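You operate a simulated robot arm through the tools that you are given. There is no shell and no other tool. Be economical: measure what you need, move in short steps, check, and stop when the job is done.

You are at the controls of a simulated robot arm. One attempt, no reset.

## Task
Unclamp the brown block, lay it on the deck's wall-side edge and sand the specks off the plate.
Fine: knob to FREE, slider back; blue puck, put back after; the vent stays shut. What is to be rubbed or washed off counts as gone when no trace of it is left.
Where things are to end (x, y in the base frame): brown block within 0.06 m of [0.49, -0.17].

It is judged by the outcome, as a careful person would: the job done as asked, and still so three seconds after it is handed in. It fails if anything else is knocked over, pushed out of place, dropped, spilled or broken.

## Robot
A 7-joint arm with a two-finger parallel gripper, fixed in place. Base frame: the origin is at the foot of the arm, x ahead of it, y to its left, z up; the work surface is at about z = 0.8. Readings come in m, rad, newtons and seconds.
With the tool pointing down near the work surface it reaches from about 0.3 to 0.7 m from the base axis. Its first joint turns from -1.152 to 1.152 rad. Payload 1.57 kg.
Tool frame: the origin (TCP) lies between the finger pads and is the grasp point; the fingertips stand 0.03 m ahead of it; z points along the fingers, y is the line along which they close. Largest opening 0.11 m; finger width 0.024, thickness 0.012; the body of the gripper, 0.048 by 0.112 m, starts 0.078 m behind the TCP.
Orientation is that of the tool frame in the base frame, as [roll, pitch, yaw] about the fixed x, y, z axes, in that order (R = Rz(yaw) Ry(pitch) Rx(roll)). With the fingers straight down and closing along the base's y, the tool's x points along the base's -x, its y along +y and its z along -z.

## Interface
- The arm moves only by the tool move_arm. Its argument "increments" is a list of rows, each a list of 3 entries, a list of its own where there are three numbers: the turn, a rotation vector about the tool's x, y, z in rad, then the shift along the tool's x, y, z in mm, then the opening, from 0 (shut) to 1 (fully open). In form: [[[ax, ay, az], [dx, dy, dz], jaw], ...]. A call has 1 to 10 rows; each row shifts and turns the commanded pose from where the row before left it, along the tool's axes as they then stand. Rows are played at 5 a second. More than 0.05 m and 0.15 rad between two rows, or a gripper value outside its range, and nothing of the call is played. A pose out of reach is approached as far as the arm can. The call stops where the force on the tool passes 60 N (or 10 N more than at its start, if that is more) or the arm is blocked; 0.2 s more then pass. The fingers move at their own pace (about 0.108 m/s each) and stop on an object; they squeeze with about 30 N. The grip force told is the motor's: it shows also when the fingers shut on nothing. Time passes only in rows, and 0.2 s behind the last, so rows that do not move let the fingers close. It gives the time, the measured TCP pose, the force on the tool (base axes), the opening and the grip force at its end, in the units of the frame above (readings bear some noise), with the torque about the TCP (base axes, N m) and any sound that the robot's microphone picked up.
- Cameras (640 x 400 px; columns grow to the right, rows downward): "scene" is fixed at [0.1795, -0.4082, 1.404]; the picture's right is [0.60, -0.80, 0.00], its down [-0.46, -0.35, -0.81] and it looks along [0.65, 0.49, -0.58] (base axes); focal length 300 px, centre (320, 200). "wrist" rides on the gripper at [0.07, 0.016, -0.141] in the tool frame; the picture's right is [-0.23, 0.97, 0.00], its down [-0.86, -0.20, -0.48] and it looks along [-0.47, -0.11, 0.88] (tool axes); focal length 222 px, centre (320, 200).
- snapshot(camera): a new picture of that camera. The clock stands still meanwhile.
- pixel_to_xyz(camera, pixels): there is no depth. For up to 12 entries [column, row, z] of the newest picture of that camera ("zoom" is the newest enlarged one), the place [x, y] in the base frame at which the ray of that pixel passes the height z, good to about 0.002 m. The clock stands still meanwhile.
- inspect(camera, box): a new picture of the part [left, top, right, bottom] of that camera's present view, enlarged. The clock stands still meanwhile.
- sign_off(): hands the job in; it is judged then, once.

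Go step by step. Measure first, check grasps and placings, and put right what went wrong. The budget is 80 turns and 54 pictures, counting those below and the enlarged ones. Unless the task says otherwise, let go and move clear before handing in, and close with one line.

The tools are called after "Call:" as a command line: name --argument value ..., lists and objects as JSON in quotes. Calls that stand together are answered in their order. move_arm: Moves the arm, as the interface text tells. Its arguments: {"type":"object","properties":{"increments":{"type":"array"}},"required":["increments"]} The other tools are called the same way: snapshot (camera) takes a picture; pixel_to_xyz (camera, pixels) gives the place at which the rays of pixels pass given heights; inspect (camera, box) takes an enlarged picture of a part of a camera's view; sign_off () hands the job in.

At the start:

```text
time: 0.0
tcp_pos: [0.4295, 0.0408, 1.1551]
tool_rot: [-3.141, 0.002, -3.141]
contact_force: [-0.4, 0.0, -0.2]
ft_torque: [-0.01, -0.04, 0.02]
grip_width: 0.11
gripper_force: 0.1
```

scene: 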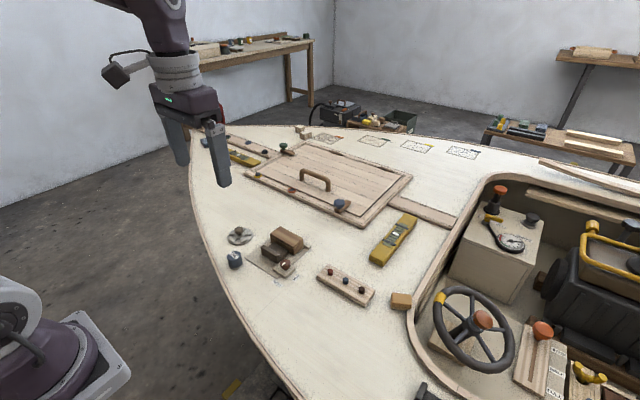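
wrist: 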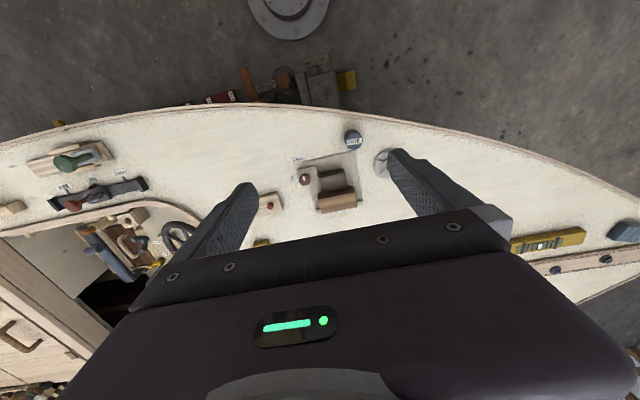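

The scene shows a small clamp fixture with a brown block near (285,245), a blue puck near (235,260), and a round plate near (240,236). I'll enlarge those areas.

Call:
inspect --camera "scene" --box '[210, 210, 330, 285]'

Call:
inspect --camera "wrist" --box '[240, 110, 420, 222]'

Call:
inspect --camera "scene" --box '[220, 120, 480, 282]'

Call:
inspect --camera "scene" --box '[300, 250, 640, 400]'

```text
5.33 times, centred on (270, 248) of scene
```

zoom: 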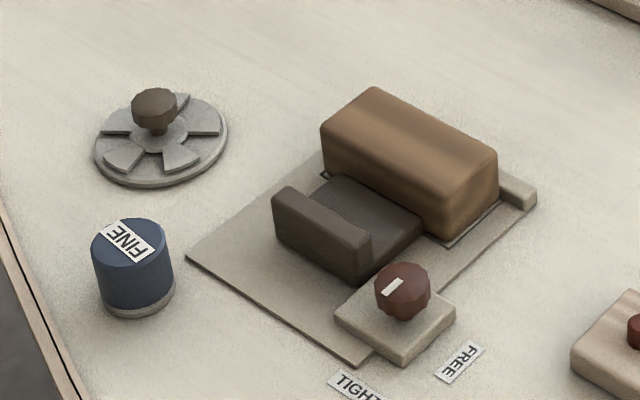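

```text
3.56 times, centred on (330, 166) of wrist
```

zoom: 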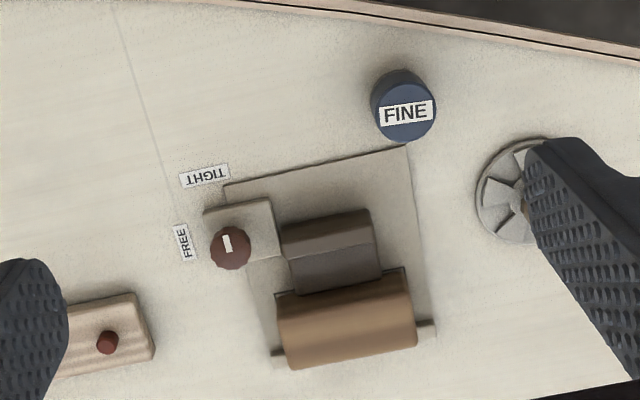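

```text
2.46 times, centred on (350, 201) of scene
```

zoom: 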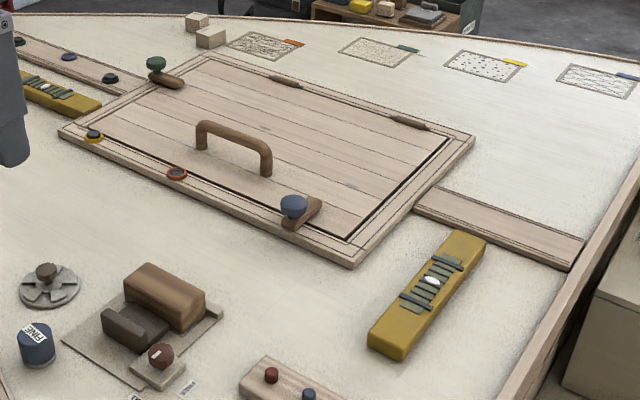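

```text
1.88 times, centred on (470, 325) of scene
```

zoom: 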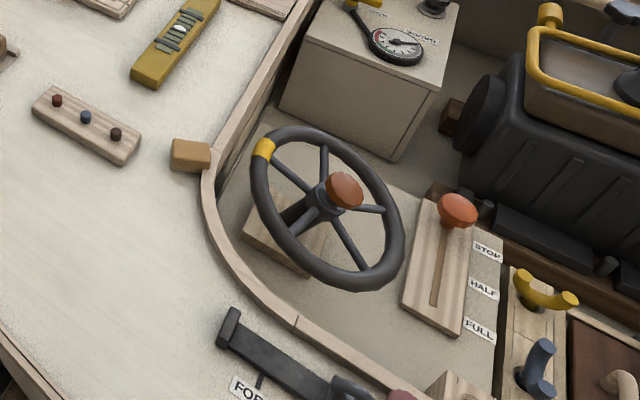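

The clamp has a knob (FREE/TIGHT) and a dark jaw slider. The round item near (240,236) looks like the vent. I'll enlarge the four patches along the far deck and measure the main points.

Call:
inspect --camera "scene" --box '[300, 120, 400, 182]'

Call:
inspect --camera "scene" --box '[390, 125, 490, 187]'

Call:
pixel_to_xyz --camera "scene" --pixels '[[330, 138, 0.8], [374, 140, 0.8], [416, 147, 0.8], [462, 152, 0.8], [318, 318, 0.8], [240, 236, 0.8], [235, 267, 0.8], [285, 265, 0.8], [286, 238, 0.85], [346, 285, 0.8], [401, 300, 0.8], [280, 370, 0.8]]'

Call:
pixel_to_xyz --camera "wrist" --pixels '[[353, 137, 0.84], [304, 179, 0.84], [337, 200, 0.85], [332, 179, 0.84], [385, 163, 0.81], [295, 159, 0.8], [354, 150, 0.8]]'

```text
6.40 times, centred on (350, 151) of scene
```

zoom: 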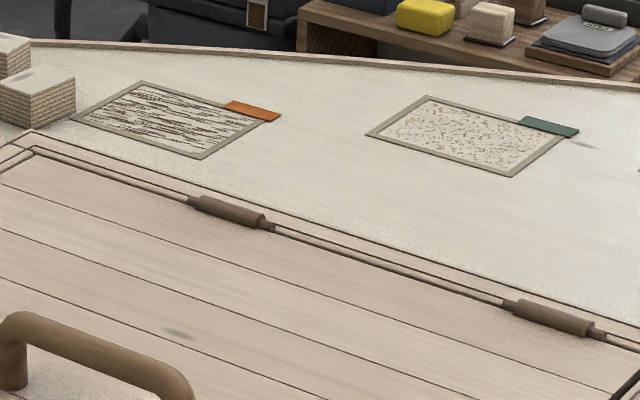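

```text
6.40 times, centred on (440, 156) of scene
```

zoom: 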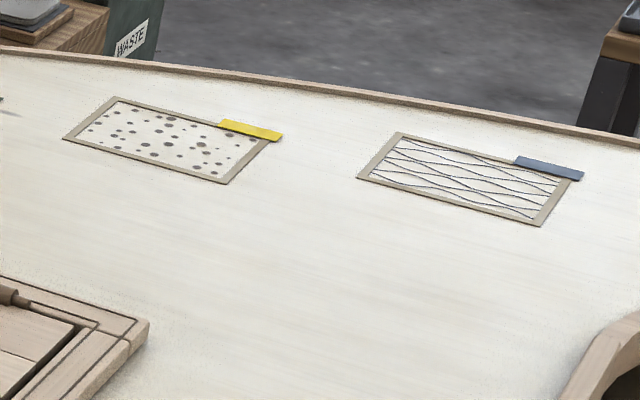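

```text
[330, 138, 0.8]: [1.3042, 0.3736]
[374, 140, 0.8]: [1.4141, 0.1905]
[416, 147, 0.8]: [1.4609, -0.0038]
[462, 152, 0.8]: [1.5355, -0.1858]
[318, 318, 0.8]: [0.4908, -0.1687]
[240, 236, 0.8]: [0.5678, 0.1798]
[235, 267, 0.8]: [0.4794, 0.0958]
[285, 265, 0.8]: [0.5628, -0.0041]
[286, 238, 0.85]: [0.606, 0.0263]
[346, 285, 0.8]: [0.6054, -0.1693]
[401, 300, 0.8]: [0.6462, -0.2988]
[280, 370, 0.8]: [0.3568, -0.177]
```

```text
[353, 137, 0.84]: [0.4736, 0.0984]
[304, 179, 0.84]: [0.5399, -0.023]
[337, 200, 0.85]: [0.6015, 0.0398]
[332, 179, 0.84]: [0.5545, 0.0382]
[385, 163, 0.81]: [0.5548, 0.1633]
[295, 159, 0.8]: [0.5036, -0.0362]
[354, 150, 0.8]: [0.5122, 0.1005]
```

The four framed patches lie past x = 1.3, out of reach, so the plate with the specks is probably the clamp's own base plate, under or beside the block. I'll move lower and look closer.

Call:
move_arm --increments '[[[0, 0, 0], [10, -5, 40], 1], [[0, 0, 0], [10, -5, 40], 1], [[0, 0, 0], [10, -5, 20], 1], [[0, 0, 0], [0, 0, 0], 1]]'

Call:
inspect --camera "wrist" --box '[220, 90, 440, 228]'

```text
time: 1.0
tcp_pos: [0.3981, 0.0262, 1.0527]
tool_rot: [3.14, 0.0, 3.14]
contact_force: [0.0, 0.2, 0.6]
ft_torque: [0.02, 0.02, 0.01]
grip_width: 0.11
gripper_force: 0.0
```

```text
2.90 times, centred on (330, 159) of wrist
```

zoom: 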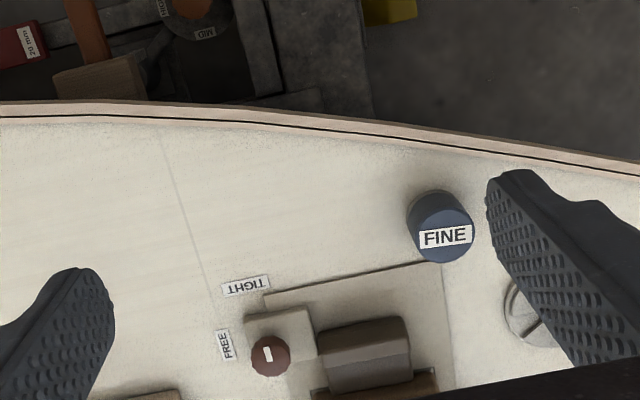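

The gripper body hides the fixture's far half. I'll back off a little further toward the base.

Call:
move_arm --increments '[[[0, 0, 0], [40, 0, -20], 1], [[0, 0, 0], [40, 0, -10], 1], [[0, 0, 0], [0, 0, 0], 1]]'

Call:
inspect --camera "wrist" --box '[220, 110, 440, 248]'

```text
time: 1.8
tcp_pos: [0.3176, 0.026, 1.0856]
tool_rot: [-3.142, 0.0, 3.141]
contact_force: [-0.3, -0.7, -0.1]
ft_torque: [0.01, 0.03, 0.0]
grip_width: 0.1102
gripper_force: 0.1
```

```text
2.90 times, centred on (330, 179) of wrist
```

zoom: 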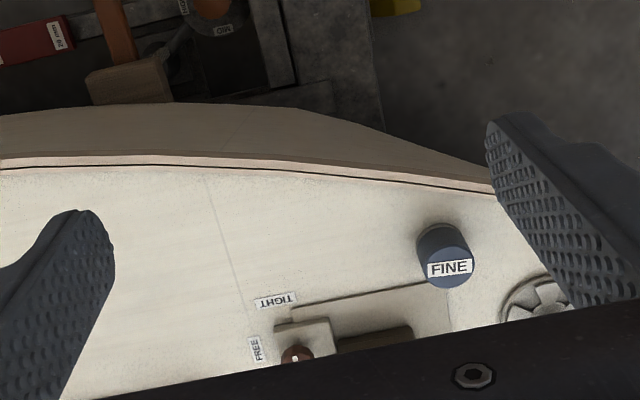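

Items moved down in the picture, so I need to go forward instead.

Call:
move_arm --increments '[[[0, 0, 0], [-49, 0, 0], 1], [[0, 0, 0], [-49, 0, 0], 1], [[0, 0, 0], [-49, 0, 0], 1], [[0, 0, 0], [-15, 0, 20], 1], [[0, 0, 0], [0, 0, 0], 1]]'

Call:
inspect --camera "wrist" --box '[220, 90, 440, 228]'

```text
time: 3.0
tcp_pos: [0.4776, 0.0234, 1.0654]
tool_rot: [-3.141, -0.001, -3.141]
contact_force: [0.7, 0.3, -0.4]
ft_torque: [0.0, -0.02, -0.01]
grip_width: 0.11
gripper_force: 0.0
```

```text
2.90 times, centred on (330, 159) of wrist
```

zoom: 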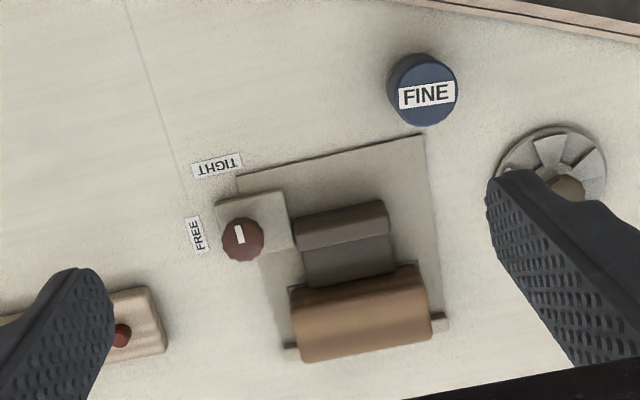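

Now the whole fixture shows: knob (zoom 243,240), slider (345,225), block (360,310), puck (423,90). I'll measure these in both views.

Call:
pixel_to_xyz --camera "zoom" --pixels '[[239, 234, 0.84], [243, 241, 0.84], [424, 88, 0.84], [290, 290, 0.84], [425, 265, 0.84], [433, 333, 0.84], [300, 360, 0.84], [236, 177, 0.8], [424, 134, 0.8], [295, 220, 0.83], [384, 200, 0.83], [568, 188, 0.83]]'

Call:
inspect --camera "scene" --box '[220, 215, 320, 278]'

```text
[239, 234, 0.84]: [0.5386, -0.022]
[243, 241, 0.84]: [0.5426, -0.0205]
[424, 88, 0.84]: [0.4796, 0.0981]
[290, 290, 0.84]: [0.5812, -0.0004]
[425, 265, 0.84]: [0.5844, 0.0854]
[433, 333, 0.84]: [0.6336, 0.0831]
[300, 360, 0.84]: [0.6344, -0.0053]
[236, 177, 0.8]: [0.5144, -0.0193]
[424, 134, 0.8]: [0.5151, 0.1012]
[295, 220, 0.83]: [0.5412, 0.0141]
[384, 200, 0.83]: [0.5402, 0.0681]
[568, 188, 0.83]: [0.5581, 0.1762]
```

```text
6.35 times, centred on (270, 246) of scene
```

zoom: 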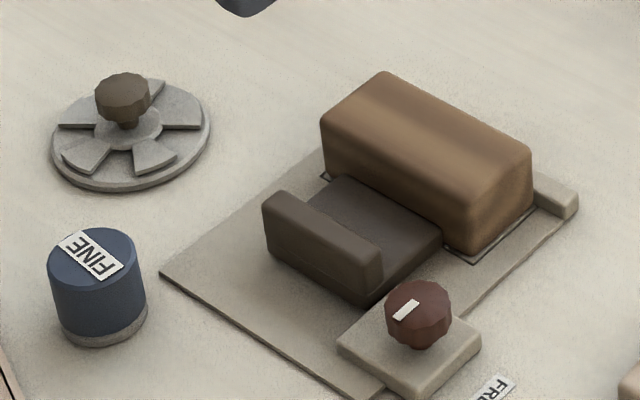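

The fixture is aligned with the base axes. Now I'll take scene-view rays at candidate heights so I can work out the true heights.

Call:
pixel_to_xyz --camera "zoom" --pixels '[[407, 309, 0.83], [407, 309, 0.85], [92, 254, 0.83], [92, 254, 0.85], [106, 340, 0.8], [385, 76, 0.84], [385, 76, 0.86], [528, 150, 0.84], [528, 150, 0.86], [285, 195, 0.83], [285, 195, 0.85], [372, 258, 0.84]]'

Call:
pixel_to_xyz --camera "zoom" --pixels '[[440, 253, 0.82], [124, 92, 0.84], [124, 92, 0.82], [440, 345, 0.81], [340, 345, 0.81], [410, 395, 0.81], [162, 275, 0.8], [465, 255, 0.8], [330, 140, 0.84], [578, 200, 0.81], [322, 170, 0.8], [420, 225, 0.82]]'

```text
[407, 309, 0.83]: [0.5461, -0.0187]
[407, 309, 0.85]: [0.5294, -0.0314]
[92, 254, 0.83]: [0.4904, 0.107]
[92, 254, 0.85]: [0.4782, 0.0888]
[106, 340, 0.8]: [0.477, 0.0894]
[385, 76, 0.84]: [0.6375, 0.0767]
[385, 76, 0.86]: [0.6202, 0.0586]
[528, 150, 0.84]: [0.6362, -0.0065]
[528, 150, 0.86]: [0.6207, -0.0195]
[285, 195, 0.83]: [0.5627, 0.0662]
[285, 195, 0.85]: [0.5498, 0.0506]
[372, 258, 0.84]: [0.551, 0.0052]
```

```text
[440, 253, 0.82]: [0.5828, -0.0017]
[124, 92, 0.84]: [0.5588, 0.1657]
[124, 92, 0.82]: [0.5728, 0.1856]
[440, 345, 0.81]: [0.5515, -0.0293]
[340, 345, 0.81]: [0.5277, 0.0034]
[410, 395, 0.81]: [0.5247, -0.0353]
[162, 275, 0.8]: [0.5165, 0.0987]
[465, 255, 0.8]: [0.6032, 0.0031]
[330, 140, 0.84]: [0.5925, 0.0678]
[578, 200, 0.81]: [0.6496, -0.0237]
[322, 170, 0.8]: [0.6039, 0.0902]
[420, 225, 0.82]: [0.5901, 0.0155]
```

Both views agree: knob top (0.542, -0.021, 0.84), puck (0.481, 0.098, top 0.84), block x 0.583–0.636, y 0–0.083. FREE is about 90° counter-clockwise from TIGHT. I'll go above the knob and turn the fingers to a diagonal, which keeps them clear of the slider.

Call:
move_arm --increments '[[[0, 0, 0], [-32, -22, 35], 0.42], [[0, 0, 0], [-32.5, -22.4, 35], 0.42], [[0, 0, -0.13], [0, 0, 35], 0.42], [[0, 0, -0.13], [0, 0, 20], 0.42], [[0, 0, -0.13], [0, 0, 10], 0.42], [[0, 0, -0.13], [0, 0, 10], 0.42], [[0, 0, -0.13], [0, 0, 10], 0.42], [[0, 0, -0.13], [0, 0, 0], 0.42], [[0, 0, 0], [0, 0, 0], 0.42]]'

Call:
snapshot --camera "wrist"

Call:
inspect --camera "scene" --box '[220, 190, 340, 278]'

```text
refused: row 1 steps farther than a row can; nothing moved
```

```text
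41 pictures are left
```

wrist: 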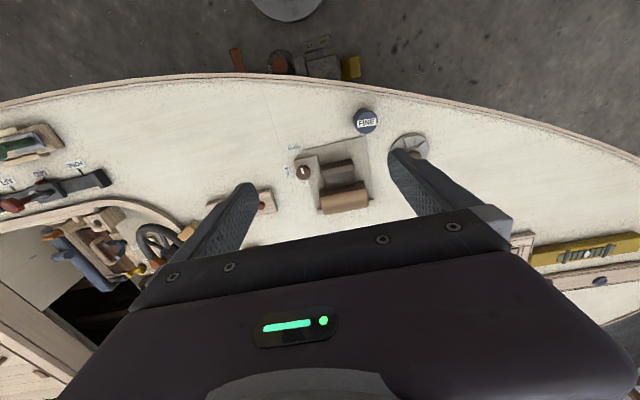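

```text
4.55 times, centred on (280, 234) of scene
```

zoom: 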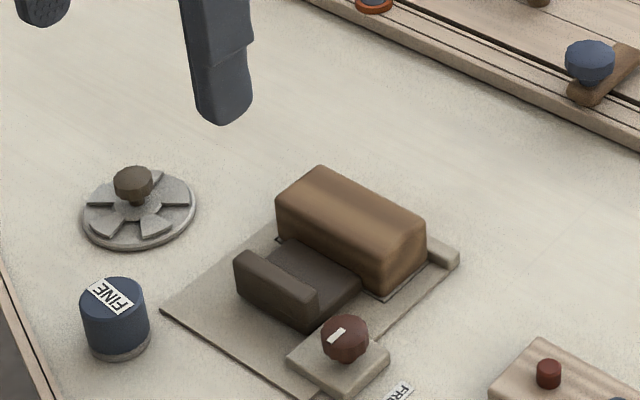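

The move was refused because the row was too long (limit 50 mm in total). Nothing moved, so I'll resend it in smaller rows.

Call:
move_arm --increments '[[[0, 0, 0], [-32, -22, 20], 0.42], [[0, 0, 0], [-32.5, -22.4, 20], 0.42], [[0, 0, -0.13], [0, 0, 40], 0.42], [[0, 0, -0.13], [0, 0, 40], 0.42], [[0, 0, -0.13], [0, 0, 20], 0.42], [[0, 0, -0.13], [0, 0, 15], 0.42], [[0, 0, -0.13], [0, 0, 10], 0.42], [[0, 0, -0.13], [0, 0, 0], 0.42], [[0, 0, 0], [0, 0, 0], 0.42]]'

Call:
inspect --camera "scene" --box '[220, 190, 340, 278]'

Call:
snapshot --camera "wrist"

```text
time: 5.0
tcp_pos: [0.5434, -0.0195, 0.8998]
tool_rot: [3.141, -0.001, -2.36]
contact_force: [0.7, -0.1, 1.1]
ft_torque: [-0.01, 0.0, 0.02]
grip_width: 0.0462
gripper_force: 0.0
```

```text
4.55 times, centred on (280, 234) of scene
```

zoom: 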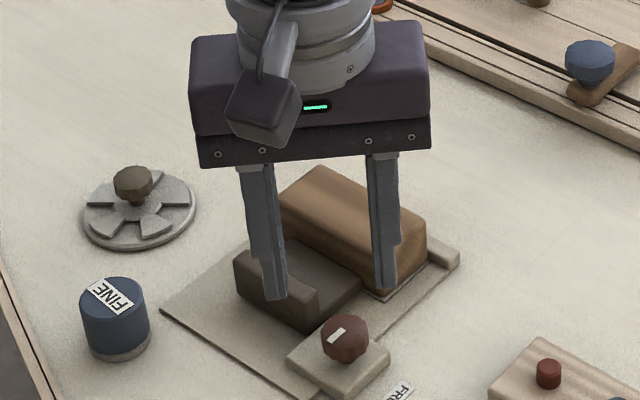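

```text
38 pictures are left
```

wrist: 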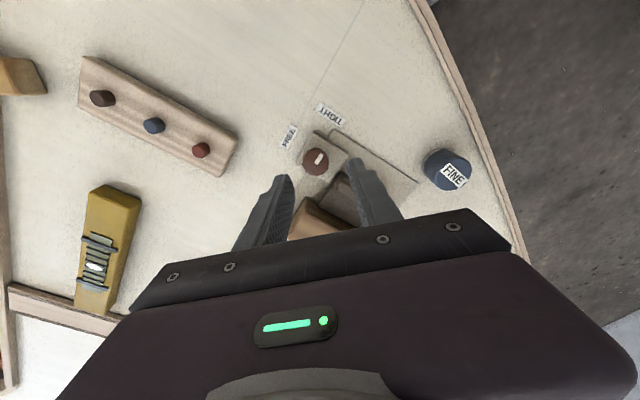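

The fingers are on the diagonal. I'll check the knob's position and the label directions from this view.

Call:
pixel_to_xyz --camera "wrist" --pixels '[[316, 161, 0.84], [319, 155, 0.842], [314, 164, 0.842], [289, 136, 0.8], [331, 115, 0.8], [340, 180, 0.835], [352, 160, 0.835], [355, 188, 0.835]]'

```text
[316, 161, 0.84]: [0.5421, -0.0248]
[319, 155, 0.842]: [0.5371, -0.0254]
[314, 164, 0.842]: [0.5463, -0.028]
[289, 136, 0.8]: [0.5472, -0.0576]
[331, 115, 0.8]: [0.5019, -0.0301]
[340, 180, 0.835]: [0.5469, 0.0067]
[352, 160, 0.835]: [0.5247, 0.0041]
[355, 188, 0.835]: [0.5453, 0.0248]
```

Knob centre is (0.542, -0.024), with FREE 90° away toward -y. I'll correct, descend and grip.

Call:
move_arm --increments '[[[0, 0, 0], [4, -2.2, 15], 0.42], [[0, 0, 0], [0, 0, 20], 0.42], [[0, 0, 0], [0, 0, 16], 0.42], [[0, 0, 0], [0, 0, 0], 0], [[0, 0, 0], [0, 0, 0], 0], [[0, 0, 0], [0, 0, 0], 0]]'

Call:
inspect --camera "scene" --box '[220, 190, 340, 278]'

```text
time: 6.4
tcp_pos: [0.5448, -0.0248, 0.85]
tool_rot: [-3.14, 0.0, -2.362]
contact_force: [7.8, -8.9, -0.6]
ft_torque: [-0.22, -0.18, 0.06]
grip_width: 0.0256
gripper_force: 36.7
```

```text
4.55 times, centred on (280, 234) of scene
```

zoom: 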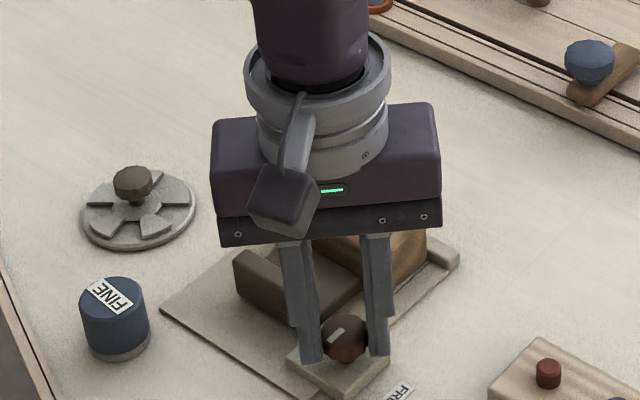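

The knob is gripped (width 0.0256), with a small side load. I'll relieve it and turn counter-clockwise.

Call:
move_arm --increments '[[[0, 0, 0], [0, -3, 0], 0], [[0, 0, -0.14], [0, 0, 0], 0], [[0, 0, -0.14], [0, 0, 0], 0], [[0, 0, -0.14], [0, 0, 0], 0], [[0, 0, -0.14], [0, 0, 0], 0], [[0, 0, -0.14], [0, 0, 0], 0], [[0, 0, -0.14], [0, 0, 0], 0], [[0, 0, 0], [0, 0, 0], 0]]'

```text
time: 8.2
tcp_pos: [0.5478, -0.0257, 0.8496]
tool_rot: [-3.133, 0.0, -1.518]
contact_force: [23.3, -5.5, 30.1]
ft_torque: [0.07, -0.5, -0.04]
grip_width: 0.0257
gripper_force: 37.1
```

The turn is working, but side load is building: 23 N in x and 30 N up. I'll ease the pose toward the load before going on.

Call:
move_arm --increments '[[[0, 0, 0], [0, -4, -2], 0], [[0, 0, 0], [0, 0, 0], 0]]'

Call:
inspect --camera "scene" --box '[220, 190, 340, 278]'

Call:
snapshot --camera "wrist"

```text
time: 8.8
tcp_pos: [0.548, -0.0245, 0.8496]
tool_rot: [3.136, -0.001, -1.525]
contact_force: [8.1, -2.4, 3.6]
ft_torque: [-0.47, -0.26, -0.03]
grip_width: 0.0256
gripper_force: 37.3
```

```text
4.55 times, centred on (280, 234) of scene
```

zoom: 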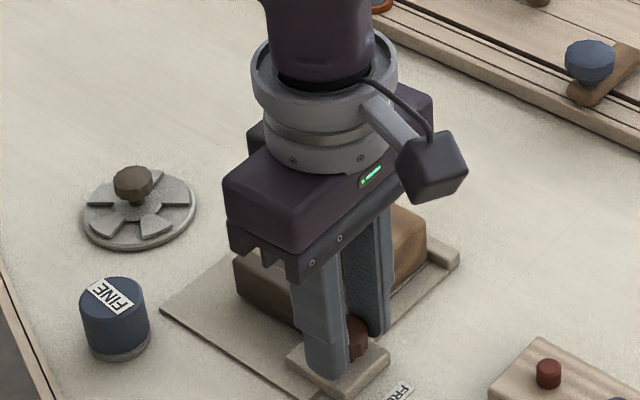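

```text
35 pictures are left
```

wrist: 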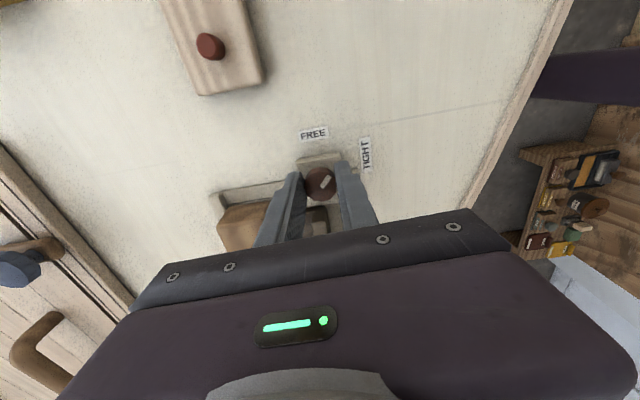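

The load is gone and the mark is about halfway between TIGHT and FREE. I'll carry on turning.

Call:
move_arm --increments '[[[0, 0, -0.14], [0, -1, 0], 0], [[0, 0, -0.14], [0, 0, 0], 0], [[0, 0, -0.14], [0, 0, 0], 0], [[0, 0, 0], [0, 0, 0], 0]]'

```text
time: 9.8
tcp_pos: [0.55, -0.0249, 0.8496]
tool_rot: [3.137, 0.001, -1.1]
contact_force: [-15.4, 1.3, -8.1]
ft_torque: [-0.28, 0.16, 0.03]
grip_width: 0.0256
gripper_force: 37.3
```

Side load has now flipped to -15 N in x. I'll ease back 2 mm and finish the turn.

Call:
move_arm --increments '[[[0, 0, 0], [-0.9, 1.8, 0], 0], [[0, 0, -0.12], [0, 0, 0], 0], [[0, 0, -0.12], [0, 0, 0], 0], [[0, 0, -0.1], [0, 0, 0], 0], [[0, 0, 0], [0, 0, 0], 0]]'

Call:
snapshot --camera "wrist"

```text
time: 11.0
tcp_pos: [0.5512, -0.0239, 0.8501]
tool_rot: [-3.141, -0.001, -0.759]
contact_force: [4.2, 1.9, -32.0]
ft_torque: [-0.05, -0.09, 0.02]
grip_width: 0.0255
gripper_force: 37.2
```

```text
34 pictures are left
```

wrist: 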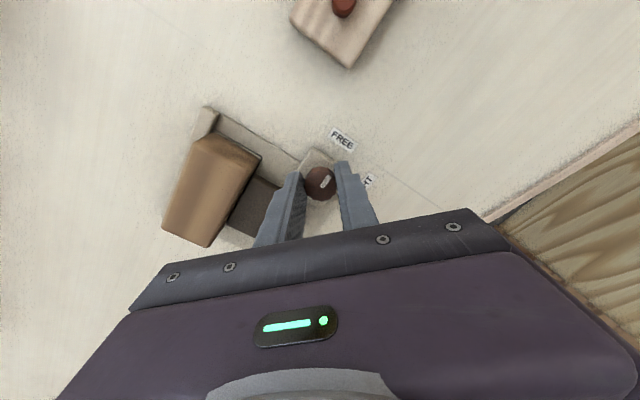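

The mark now points toward FREE. I'll relieve the 32 N downward pull and zoom in on the mark.

Call:
move_arm --increments '[[[0, 0, 0], [0, 0, 1.5], 0], [[0, 0, 0], [0, 0, 0], 0]]'

Call:
inspect --camera "wrist" --box '[270, 120, 390, 210]'

```text
time: 11.6
tcp_pos: [0.5506, -0.024, 0.8501]
tool_rot: [-3.141, -0.001, -0.761]
contact_force: [-1.9, 2.9, 4.2]
ft_torque: [0.44, 0.82, -0.03]
grip_width: 0.0253
gripper_force: 36.9
```

```text
4.44 times, centred on (330, 165) of wrist
```

zoom: 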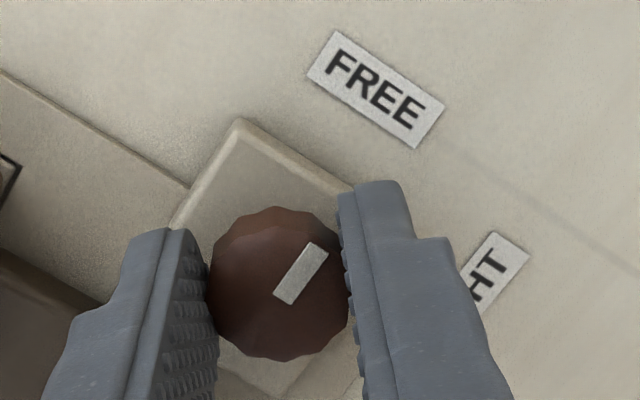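

The mark is square to its pad and points at FREE. I'll open slightly, rise, and turn the fingers to close along x above the slider's upright.

Call:
move_arm --increments '[[[0, 0, 0], [0, 0, 0], 0.34], [[0, 0, 0], [0, 0, 0], 0.34], [[0, 0, 0], [0, 0, -30], 0.34], [[0, 0, 0], [0, 0, -40], 0.34], [[0, 0, 0.14], [0, 0, 0], 0.34], [[0, 0, 0.14], [0, 0, 0], 0.34], [[0, 0, 0.14], [0, 0, 0], 0.34], [[0, 0, 0.14], [0, 0, 0], 0.34], [[0, 0, 0.14], [0, 0, 0], 0.34], [[0, 0, 0.11], [0, 0, 0], 0.34]]'

Call:
snapshot --camera "wrist"

Call:
inspect --camera "scene" --box '[220, 190, 340, 278]'

```text
time: 13.8
tcp_pos: [0.5505, -0.0247, 0.9186]
tool_rot: [-3.141, -0.001, -1.574]
contact_force: [0.0, -0.6, 0.3]
ft_torque: [0.0, -0.01, 0.01]
grip_width: 0.0375
gripper_force: 0.1
```

```text
32 pictures are left
```

wrist: 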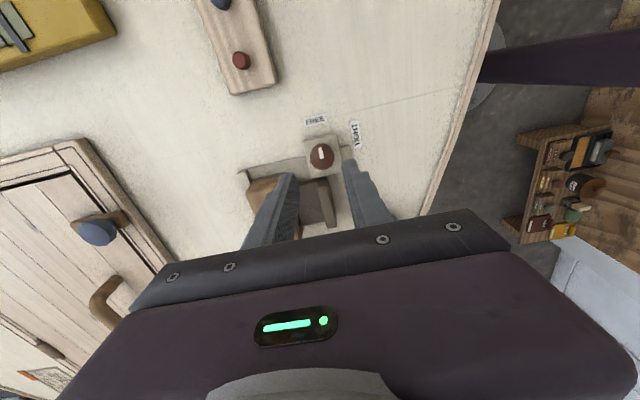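

```text
4.55 times, centred on (280, 234) of scene
```

zoom: 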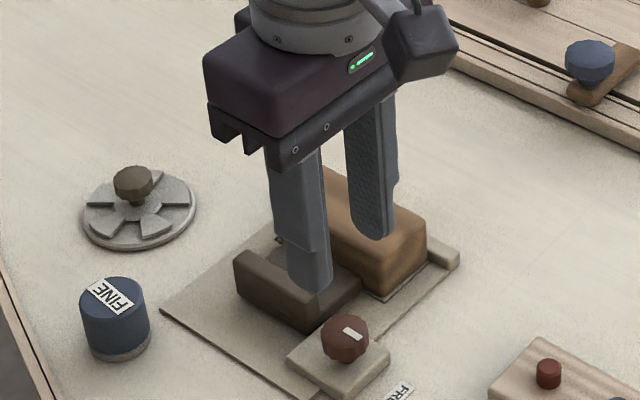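

The knob now sits at FREE. I'll zoom in on the slider to find its upright exactly.

Call:
inspect --camera "wrist" --box '[260, 140, 380, 240]'

```text
4.00 times, centred on (320, 190) of wrist
```

zoom: 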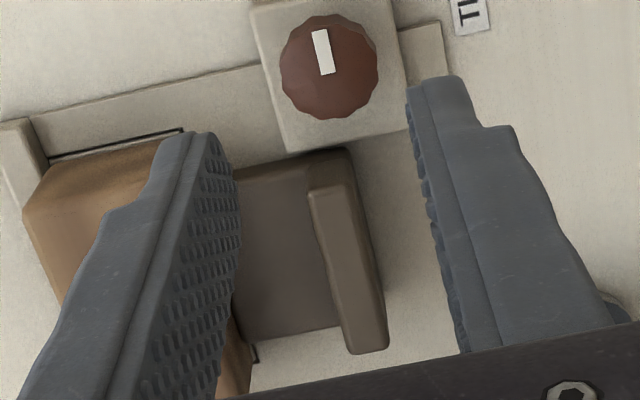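

Call:
pixel_to_xyz --camera "zoom" --pixels '[[310, 190, 0.835], [345, 188, 0.835], [347, 350, 0.835], [387, 345, 0.835], [350, 150, 0.815], [240, 165, 0.815], [250, 336, 0.815], [328, 50, 0.842], [382, 290, 0.815]]'

```text
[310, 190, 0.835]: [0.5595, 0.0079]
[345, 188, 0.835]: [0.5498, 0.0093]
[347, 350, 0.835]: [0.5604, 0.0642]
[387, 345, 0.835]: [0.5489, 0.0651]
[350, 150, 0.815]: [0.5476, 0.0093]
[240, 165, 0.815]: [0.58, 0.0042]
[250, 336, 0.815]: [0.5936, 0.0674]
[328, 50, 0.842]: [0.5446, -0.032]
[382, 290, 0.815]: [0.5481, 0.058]
```

The upright spans x 0.549–0.560 and y 0.008–0.065, leaving room for a finger before the block. I'll move over it, narrow the jaws and descend.

Call:
move_arm --increments '[[[0, 0, 0], [-32, -1.5, 0], 0.255], [[0, 0, 0], [-30, -1, 0], 0.255], [[0, 0, 0], [0, 0, 30], 0.255], [[0, 0, 0], [0, 0, 20], 0.255], [[0, 0, 0], [0, 0, 12], 0.255], [[0, 0, 0], [0, 0, 0], 0.255]]'

Call:
inspect --camera "scene" --box '[220, 190, 340, 278]'

```text
time: 15.2
tcp_pos: [0.5508, 0.0384, 0.8567]
tool_rot: [3.142, 0.001, -1.571]
contact_force: [0.3, -0.2, 0.0]
ft_torque: [-0.01, 0.01, 0.01]
grip_width: 0.0281
gripper_force: 0.1
```

```text
4.55 times, centred on (280, 234) of scene
```

zoom: 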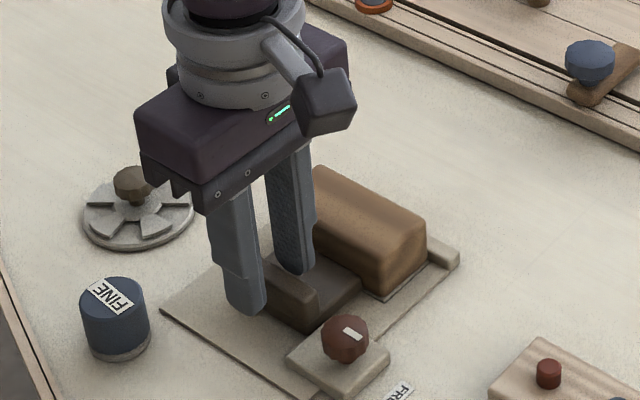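

The fingers straddle the upright. I'll close and pull the slider back (base -x = tool +y).

Call:
move_arm --increments '[[[0, 0, 0], [0, 0, 2], 0], [[0, 0, 0], [0, 0, 0], 0], [[0, 0, 0], [0, 0, 0], 0], [[0, 0, 0], [0, 4, 0], 0], [[0, 0, 0], [0, 5, 0], 0], [[0, 0, 0], [0, 5, 0], 0], [[0, 0, 0], [0, 5, 0], 0], [[0, 0, 0], [0, 0, 0], 0]]'

Call:
inspect --camera "scene" --box '[220, 190, 340, 278]'

```text
time: 17.0
tcp_pos: [0.5327, 0.038, 0.8572]
tool_rot: [-3.138, -0.001, -1.571]
contact_force: [1.4, 2.2, 27.6]
ft_torque: [-0.14, -0.02, 0.03]
grip_width: 0.0138
gripper_force: 30.4
```

```text
4.55 times, centred on (280, 234) of scene
```

zoom: 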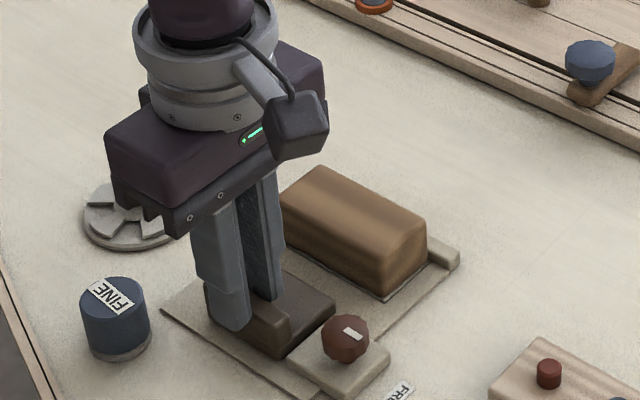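

The slider slides freely. I'll pull on until it meets its stop.

Call:
move_arm --increments '[[[0, 0, 0], [0, 5, -1], 0], [[0, 0, 0], [0, 5, 0], 0], [[0, 0, 0], [0, 4, 0], 0], [[0, 0, 0], [0, 0, 0], 0]]'

Call:
inspect --camera "scene" --box '[220, 190, 340, 278]'

```text
time: 17.9
tcp_pos: [0.5255, 0.0377, 0.8563]
tool_rot: [-3.126, 0.007, -1.571]
contact_force: [14.0, -1.7, -21.5]
ft_torque: [0.21, -0.15, 0.15]
grip_width: 0.0138
gripper_force: 30.2
stopped in row 4: the force on the tool passed its limit at 63 N (the readings are from after the stop); the commanded pose is now the measured one
```

```text
4.55 times, centred on (280, 234) of scene
```

zoom: 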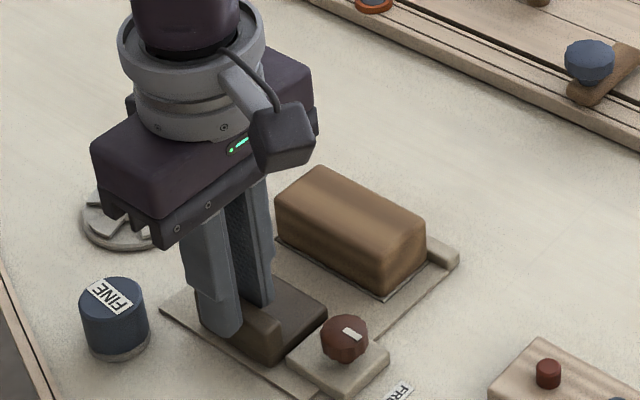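

The slider is at its back stop, at about 0.525. I'll release, rise, and turn the fingers back to close along y.

Call:
move_arm --increments '[[[0, 0, 0], [0, 0, 0], 0.25], [[0, 0, 0], [0, 0, 0], 0.25], [[0, 0, 0], [0, 0, -40], 0.25], [[0, 0, 0], [0, 0, -40], 0.25], [[0, 0, 0.145], [0, 0, -40], 1], [[0, 0, 0.145], [0, 0, 0], 1], [[0, 0, 0.145], [0, 0, 0], 1], [[0, 0, 0.145], [0, 0, 0], 1], [[0, 0, 0.145], [0, 0, 0], 1]]'

Call:
move_arm --increments '[[[0, 0, 0.145], [0, 0, 0], 1], [[0, 0, 0.145], [0, 0, 0], 1], [[0, 0, 0.145], [0, 0, 0], 1], [[0, 0, 0.145], [0, 0, 0], 1], [[0, 0, 0.145], [0, 0, 0], 1], [[0, 0, 0.121], [0, 0, 0], 1], [[0, 0, 0], [0, 0, 0], 1]]'

Call:
inspect --camera "wrist" --box '[220, 90, 440, 228]'

```text
time: 19.9
tcp_pos: [0.5235, 0.0364, 0.9779]
tool_rot: [-3.132, 0.015, -2.298]
contact_force: [-0.9, -0.3, -0.1]
ft_torque: [0.0, -0.01, -0.01]
grip_width: 0.1097
gripper_force: 0.1
```

```text
time: 21.4
tcp_pos: [0.522, 0.0374, 0.9773]
tool_rot: [3.135, 0.016, 3.138]
contact_force: [-0.2, -0.2, -0.6]
ft_torque: [0.01, -0.01, 0.0]
grip_width: 0.1099
gripper_force: 0.1
```

```text
2.90 times, centred on (330, 159) of wrist
```

zoom: 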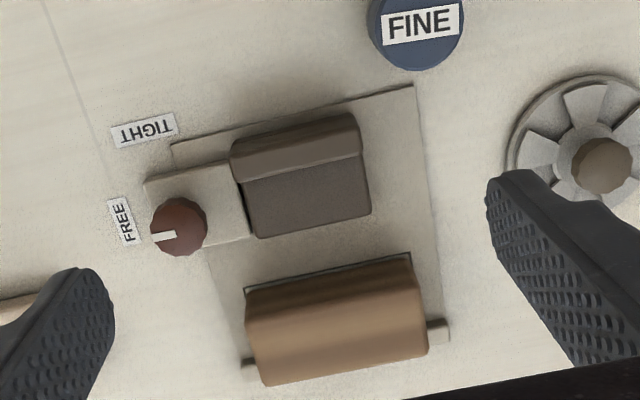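

The slider is back and the knob points to FREE. Next I'll measure the block from here.

Call:
pixel_to_xyz --camera "zoom" --pixels '[[250, 308, 0.838], [412, 275, 0.838], [427, 350, 0.838], [266, 384, 0.838], [244, 288, 0.802], [411, 252, 0.802], [416, 28, 0.84], [600, 165, 0.83]]'

```text
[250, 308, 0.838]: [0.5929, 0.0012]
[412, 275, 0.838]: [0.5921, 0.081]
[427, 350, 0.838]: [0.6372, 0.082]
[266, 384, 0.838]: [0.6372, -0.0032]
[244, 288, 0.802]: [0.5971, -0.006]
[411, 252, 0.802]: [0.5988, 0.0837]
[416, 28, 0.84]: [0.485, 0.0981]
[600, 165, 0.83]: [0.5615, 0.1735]
```

Block centre is about (0.614, 0.040). I'll square the tool, move above it and descend with jaws open.

Call:
move_arm --increments '[[[-0.006, -0.016, 0], [-45, 1, 0], 1], [[0, 0, 0], [-47, 1.5, 0], 1], [[0, 0, 0], [0, 0, 40], 1], [[0, 0, 0], [0, 0, 40], 1], [[0, 0, 0], [0, 0, 30], 1], [[0, 0, 0], [0, 0, 0], 1]]'

Call:
inspect --camera "scene" --box '[220, 170, 360, 278]'

```text
time: 22.9
tcp_pos: [0.6156, 0.0431, 0.867]
tool_rot: [3.13, 0.031, 3.139]
contact_force: [-0.3, -0.7, -0.1]
ft_torque: [-0.02, -0.03, -0.02]
grip_width: 0.1099
gripper_force: 0.0
```

```text
3.70 times, centred on (290, 224) of scene
```

zoom: 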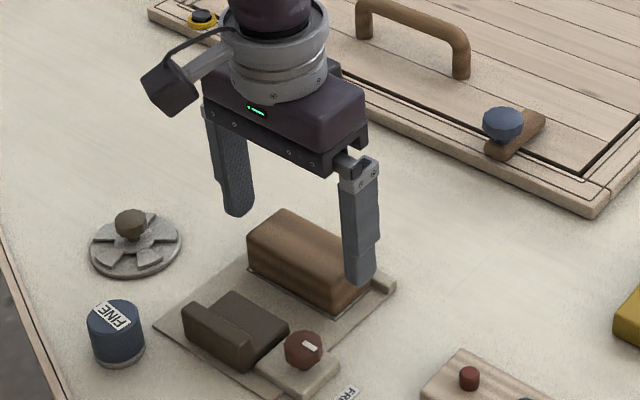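

The tilt correction went the wrong way (pitch is now 0.031), so I'll reverse it. Then I'll descend the last 24 mm and close.

Call:
move_arm --increments '[[[0.011, 0.031, 0], [0, -2.5, 0], 1], [[0, 0, 0], [0, 0, 14], 1], [[0, 0, 0], [0, 0, 10], 1], [[0, 0, 0], [0, 0, 0], 0.6], [[0, 0, 0], [0, 0, 0], 0.6], [[0, 0, 0], [0, 0, 0], 0.6]]'

Call:
inspect --camera "scene" --box '[220, 170, 360, 278]'

```text
time: 24.2
tcp_pos: [0.6187, 0.0384, 0.8451]
tool_rot: [3.141, 0.002, -3.141]
contact_force: [-0.4, 1.8, 2.4]
ft_torque: [0.05, -0.08, 0.05]
grip_width: 0.0892
gripper_force: 30.2
```

```text
3.70 times, centred on (290, 224) of scene
```

zoom: 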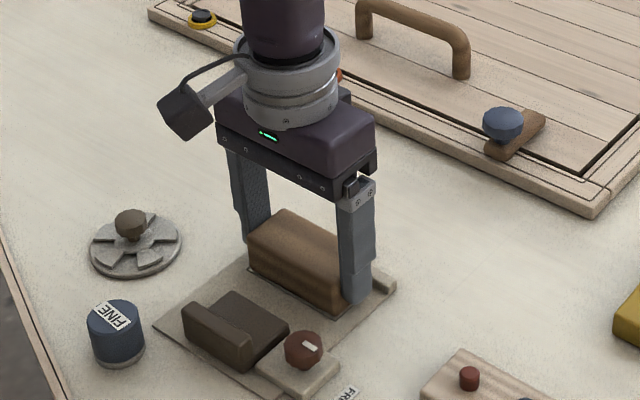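

The block is gripped (width 0.089). I'll lift straight up.

Call:
move_arm --increments '[[[0, 0, 0], [0, 0, 0], 0.5], [[0, 0, 0], [0, 0, -15], 0.5], [[0, 0, 0], [0, 0, -30], 0.5], [[0, 0, 0], [0, 0, -40], 0.5], [[0, 0, 0], [0, 0, -30], 0.5], [[0, 0, 0], [0, 0, 0], 0.5]]'

Call:
snapshot --camera "scene"

```text
time: 25.6
tcp_pos: [0.6165, 0.0393, 0.9596]
tool_rot: [3.141, 0.001, 3.139]
contact_force: [0.1, -0.3, -0.9]
ft_torque: [0.05, 0.02, -0.02]
grip_width: 0.0893
gripper_force: 29.9
```

```text
23 pictures are left
```

scene: 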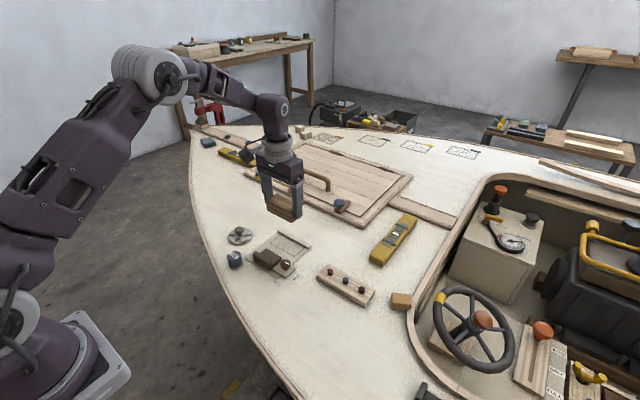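

The block is held. I'll carry it to above (0.49, -0.17).

Call:
move_arm --increments '[[[0, 0, 0], [25.3, -41.8, 0], 0.5], [[0, 0, 0], [25.3, -41.8, 0], 0.5], [[0, 0, 0], [25.3, -41.8, 0], 0.5], [[0, 0, 0], [25.3, -41.8, 0], 0.5], [[0, 0, 0], [25.3, -41.8, 0], 0.5], [[0, 0, 0], [0, 0, 0], 0.5], [[0, 0, 0], [0, 0, 40], 0.5], [[0, 0, 0], [0, 0, 40], 0.5], [[0, 0, 0], [0, 0, 20], 0.5], [[0, 0, 0], [0, 0, 0], 0.5]]'

Call:
inspect --camera "scene" --box '[220, 200, 440, 338]'

```text
time: 27.9
tcp_pos: [0.4906, -0.1703, 0.859]
tool_rot: [3.141, 0.0, 3.141]
contact_force: [-0.4, 0.2, -0.6]
ft_torque: [0.02, -0.01, -0.01]
grip_width: 0.089
gripper_force: 30.0
```

```text
2.90 times, centred on (330, 269) of scene
```

zoom: 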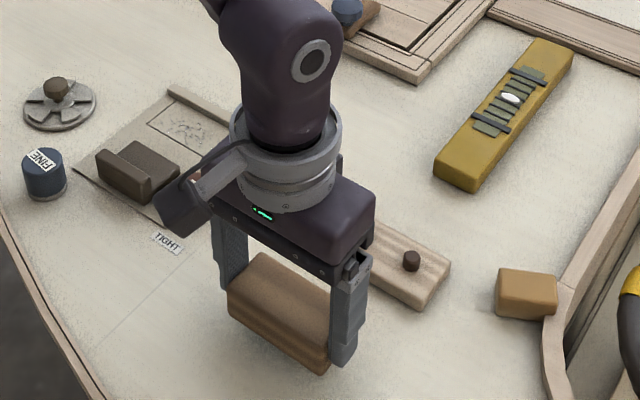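

The specks show on the clamp plate, where the block was standing. I'll lower the block in small steps until it touches the deck.

Call:
move_arm --increments '[[[0, 0, 0], [0, 0, 7], 0.5], [[0, 0, 0], [0, 0, 4], 0.5], [[0, 0, 0], [0, 0, 2], 0.5], [[0, 0, 0], [0, 0, 1.5], 0.5], [[0, 0, 0], [0, 0, 0], 0.5]]'

```text
time: 29.1
tcp_pos: [0.4906, -0.1697, 0.8458]
tool_rot: [3.141, 0.001, -3.142]
contact_force: [0.7, 0.0, 0.0]
ft_torque: [-0.01, 0.0, 0.0]
grip_width: 0.089
gripper_force: 29.7
```

Call:
move_arm --increments '[[[0, 0, 0], [0, 0, 1], 0.5], [[0, 0, 0], [0, 0, 1], 0.5], [[0, 0, 0], [0, 0, 1], 0.5], [[0, 0, 0], [0, 0, 0], 0.5]]'

```text
time: 30.1
tcp_pos: [0.4922, -0.1706, 0.8425]
tool_rot: [-3.141, 0.001, 3.139]
contact_force: [-0.3, -0.8, -0.6]
ft_torque: [0.01, -0.01, 0.02]
grip_width: 0.0893
gripper_force: 29.8
```

Call:
move_arm --increments '[[[0, 0, 0], [0, 0, 1], 0.5], [[0, 0, 0], [0, 0, 1], 0.5], [[0, 0, 0], [0, 0, 0], 0.5]]'

Call:
inspect --camera "scene" --box '[270, 270, 370, 338]'

```text
time: 30.9
tcp_pos: [0.4918, -0.1712, 0.8424]
tool_rot: [-3.139, 0.003, 3.141]
contact_force: [-4.7, 2.4, 25.1]
ft_torque: [0.42, 0.14, 0.02]
grip_width: 0.0892
gripper_force: 30.2
```

```text
5.88 times, centred on (320, 304) of scene
```

zoom: 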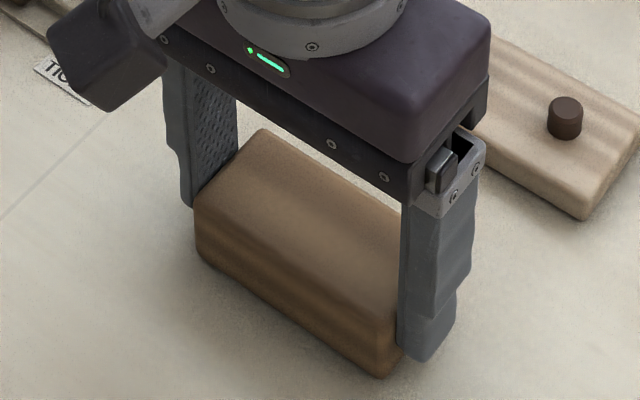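

The deck is carrying the block (25 N up). I'll release, rise, and move toward the puck.

Call:
move_arm --increments '[[[0, 0, 0], [0, 0, -1], 1], [[0, 0, 0], [0, 0, 0], 1], [[0, 0, 0], [0, 0, -30], 1], [[0, 0, 0], [0, 0, -45], 1], [[0, 0, 0], [0, 0, -45], 1], [[0, 0, 0], [0, 49, 0], 1], [[0, 0, 0], [0, 49, 0], 1], [[0, 0, 0], [0, 49, 0], 1], [[0, 0, 0], [0, 49, 0], 1], [[0, 0, 0], [0, 0, 0], 1]]'

Call:
snapshot --camera "scene"

Call:
inspect --camera "wrist" --box '[220, 70, 440, 208]'

```text
time: 33.0
tcp_pos: [0.4937, 0.0266, 0.9601]
tool_rot: [3.141, -0.001, 3.138]
contact_force: [-0.2, 0.0, -0.6]
ft_torque: [0.01, 0.0, 0.0]
grip_width: 0.1102
gripper_force: 0.0
```

```text
20 pictures are left
```

scene: 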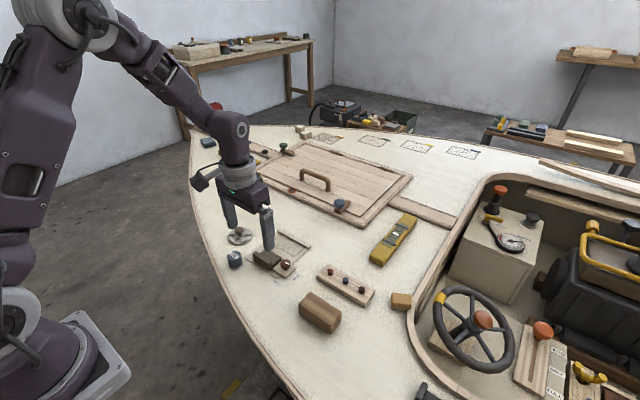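

```text
2.90 times, centred on (330, 139) of wrist
```

zoom: 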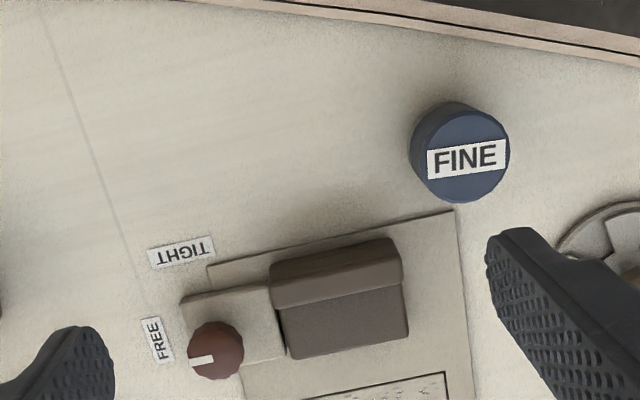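

The block lies on the deck at scene (320,312). Now I'll get the puck's position from this view.

Call:
pixel_to_xyz --camera "zoom" --pixels '[[465, 156, 0.84], [465, 156, 0.835], [415, 158, 0.84], [510, 150, 0.84], [445, 372, 0.804], [305, 398, 0.804], [455, 211, 0.803]]'

Call:
pixel_to_xyz --camera "scene" --pixels '[[320, 309, 0.842], [280, 231, 0.804], [311, 243, 0.804], [296, 258, 0.804], [234, 256, 0.84], [240, 231, 0.83]]'

```text
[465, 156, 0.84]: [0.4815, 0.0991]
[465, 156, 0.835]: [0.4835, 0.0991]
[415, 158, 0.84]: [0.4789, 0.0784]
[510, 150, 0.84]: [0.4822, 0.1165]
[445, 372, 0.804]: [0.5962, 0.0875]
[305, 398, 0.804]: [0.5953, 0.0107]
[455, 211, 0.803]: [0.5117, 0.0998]
```

```text
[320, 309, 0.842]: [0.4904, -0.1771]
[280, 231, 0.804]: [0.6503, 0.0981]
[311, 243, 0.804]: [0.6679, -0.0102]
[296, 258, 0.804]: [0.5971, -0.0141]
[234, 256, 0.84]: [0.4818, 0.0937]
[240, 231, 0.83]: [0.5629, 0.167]
```

The puck is at (0.482, 0.098) with diameter about 0.04. I'll move above it, descend to TCP z = 0.850 and grip.

Call:
move_arm --increments '[[[0, 0, 0], [6, 35, 0], 0.64], [[0, 0, 0], [5.7, 36, 0], 0.64], [[0, 0, 0], [0, 0, 40], 0.64], [[0, 0, 0], [0, 0, 40], 0.64], [[0, 0, 0], [0, 0, 30], 0.64], [[0, 0, 0], [0, 0, 0], 0.64], [[0, 0, 0], [0, 0, 0], 0.64]]'

Call:
inspect --camera "scene" --box '[190, 200, 310, 280]'

```text
time: 34.6
tcp_pos: [0.4797, 0.0967, 0.8515]
tool_rot: [-3.14, 0.0, 3.14]
contact_force: [0.8, -0.4, -0.4]
ft_torque: [0.01, -0.03, -0.04]
grip_width: 0.0705
gripper_force: 0.0
```

```text
5.00 times, centred on (250, 240) of scene
```

zoom: 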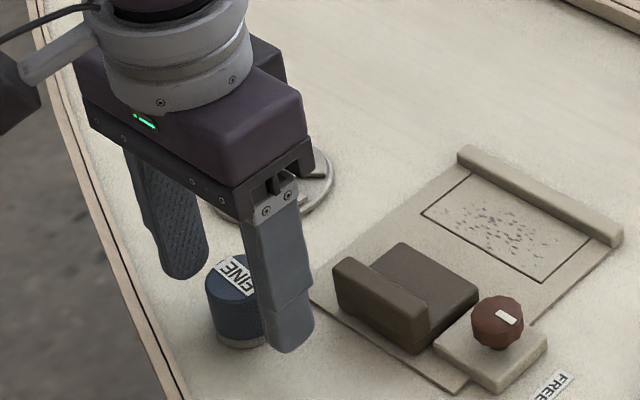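

The puck is between the fingers. I'll close and lift it slightly.

Call:
move_arm --increments '[[[0, 0, 0], [-1.5, 0, 0], 0.2], [[0, 0, 0], [0, 0, 0], 0.2], [[0, 0, 0], [0, 0, 0], 0.2], [[0, 0, 0], [0, 0, 0], 0.2]]'

Call:
move_arm --increments '[[[0, 0, 0], [0, 0, -20], 0.2], [[0, 0, 0], [0, 0, -40], 0.2], [[0, 0, 0], [0, 0, 0], 0.2]]'

Call:
inspect --camera "scene" --box '[190, 190, 330, 280]'

```text
time: 35.6
tcp_pos: [0.4816, 0.0974, 0.8516]
tool_rot: [-3.14, 0.002, 3.139]
contact_force: [-0.6, 0.9, 2.6]
ft_torque: [0.09, 0.0, 0.0]
grip_width: 0.034
gripper_force: 29.9
```

```text
time: 36.5
tcp_pos: [0.4813, 0.0971, 0.9111]
tool_rot: [3.141, -0.001, 3.141]
contact_force: [0.1, 0.6, -1.0]
ft_torque: [0.0, -0.03, 0.04]
grip_width: 0.0341
gripper_force: 29.8
```

```text
4.44 times, centred on (260, 235) of scene
```

zoom: 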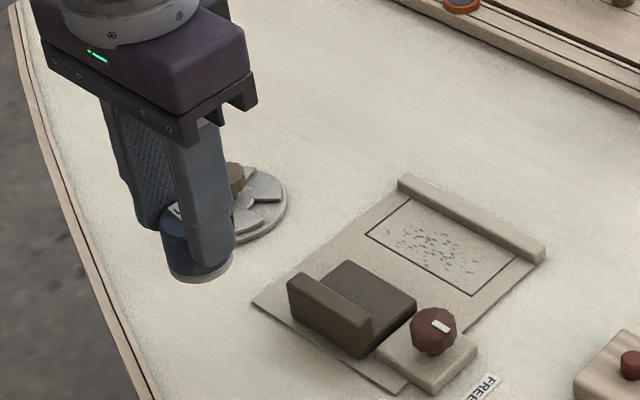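

The puck is held (width 0.034) and the specks are clear to see. I'll measure the frame and the speck extent.

Call:
pixel_to_xyz --camera "zoom" --pixels '[[365, 237, 0.804], [411, 199, 0.804], [471, 296, 0.804], [518, 255, 0.804], [385, 234, 0.804], [408, 222, 0.804], [440, 232, 0.804], [485, 268, 0.804], [474, 287, 0.804], [425, 258, 0.804], [398, 180, 0.81], [533, 260, 0.81]]'

```text
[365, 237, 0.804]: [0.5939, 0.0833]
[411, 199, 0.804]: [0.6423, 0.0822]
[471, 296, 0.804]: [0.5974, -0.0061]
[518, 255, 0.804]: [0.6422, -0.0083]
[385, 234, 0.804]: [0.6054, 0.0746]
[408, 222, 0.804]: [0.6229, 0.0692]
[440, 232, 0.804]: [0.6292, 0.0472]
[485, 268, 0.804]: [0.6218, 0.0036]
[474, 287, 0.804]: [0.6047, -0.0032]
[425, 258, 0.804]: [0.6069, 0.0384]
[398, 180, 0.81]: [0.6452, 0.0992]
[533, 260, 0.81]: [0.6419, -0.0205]
```

The specks span x 0.604–0.631 and y -0.004 to 0.076. I'll bring the puck over the near line at (0.607, 0.076) and come down gently.

Call:
move_arm --increments '[[[0, 0, 0], [-42, -7, 0], 0.2], [[0, 0, 0], [-42, -7, 0], 0.2], [[0, 0, 0], [-42, -7, 0], 0.2], [[0, 0, 0], [0, 0, 0], 0.2], [[0, 0, 0], [0, 0, 30], 0.2], [[0, 0, 0], [0, 0, 20], 0.2], [[0, 0, 0], [0, 0, 5], 0.2], [[0, 0, 0], [0, 0, 2], 0.2], [[0, 0, 0], [0, 0, 0], 0.2]]'

```text
time: 38.5
tcp_pos: [0.6074, 0.0763, 0.8553]
tool_rot: [-3.139, 0.003, 3.14]
contact_force: [-3.1, -1.2, 11.9]
ft_torque: [-0.07, 0.17, 0.05]
grip_width: 0.0343
gripper_force: 30.1
```

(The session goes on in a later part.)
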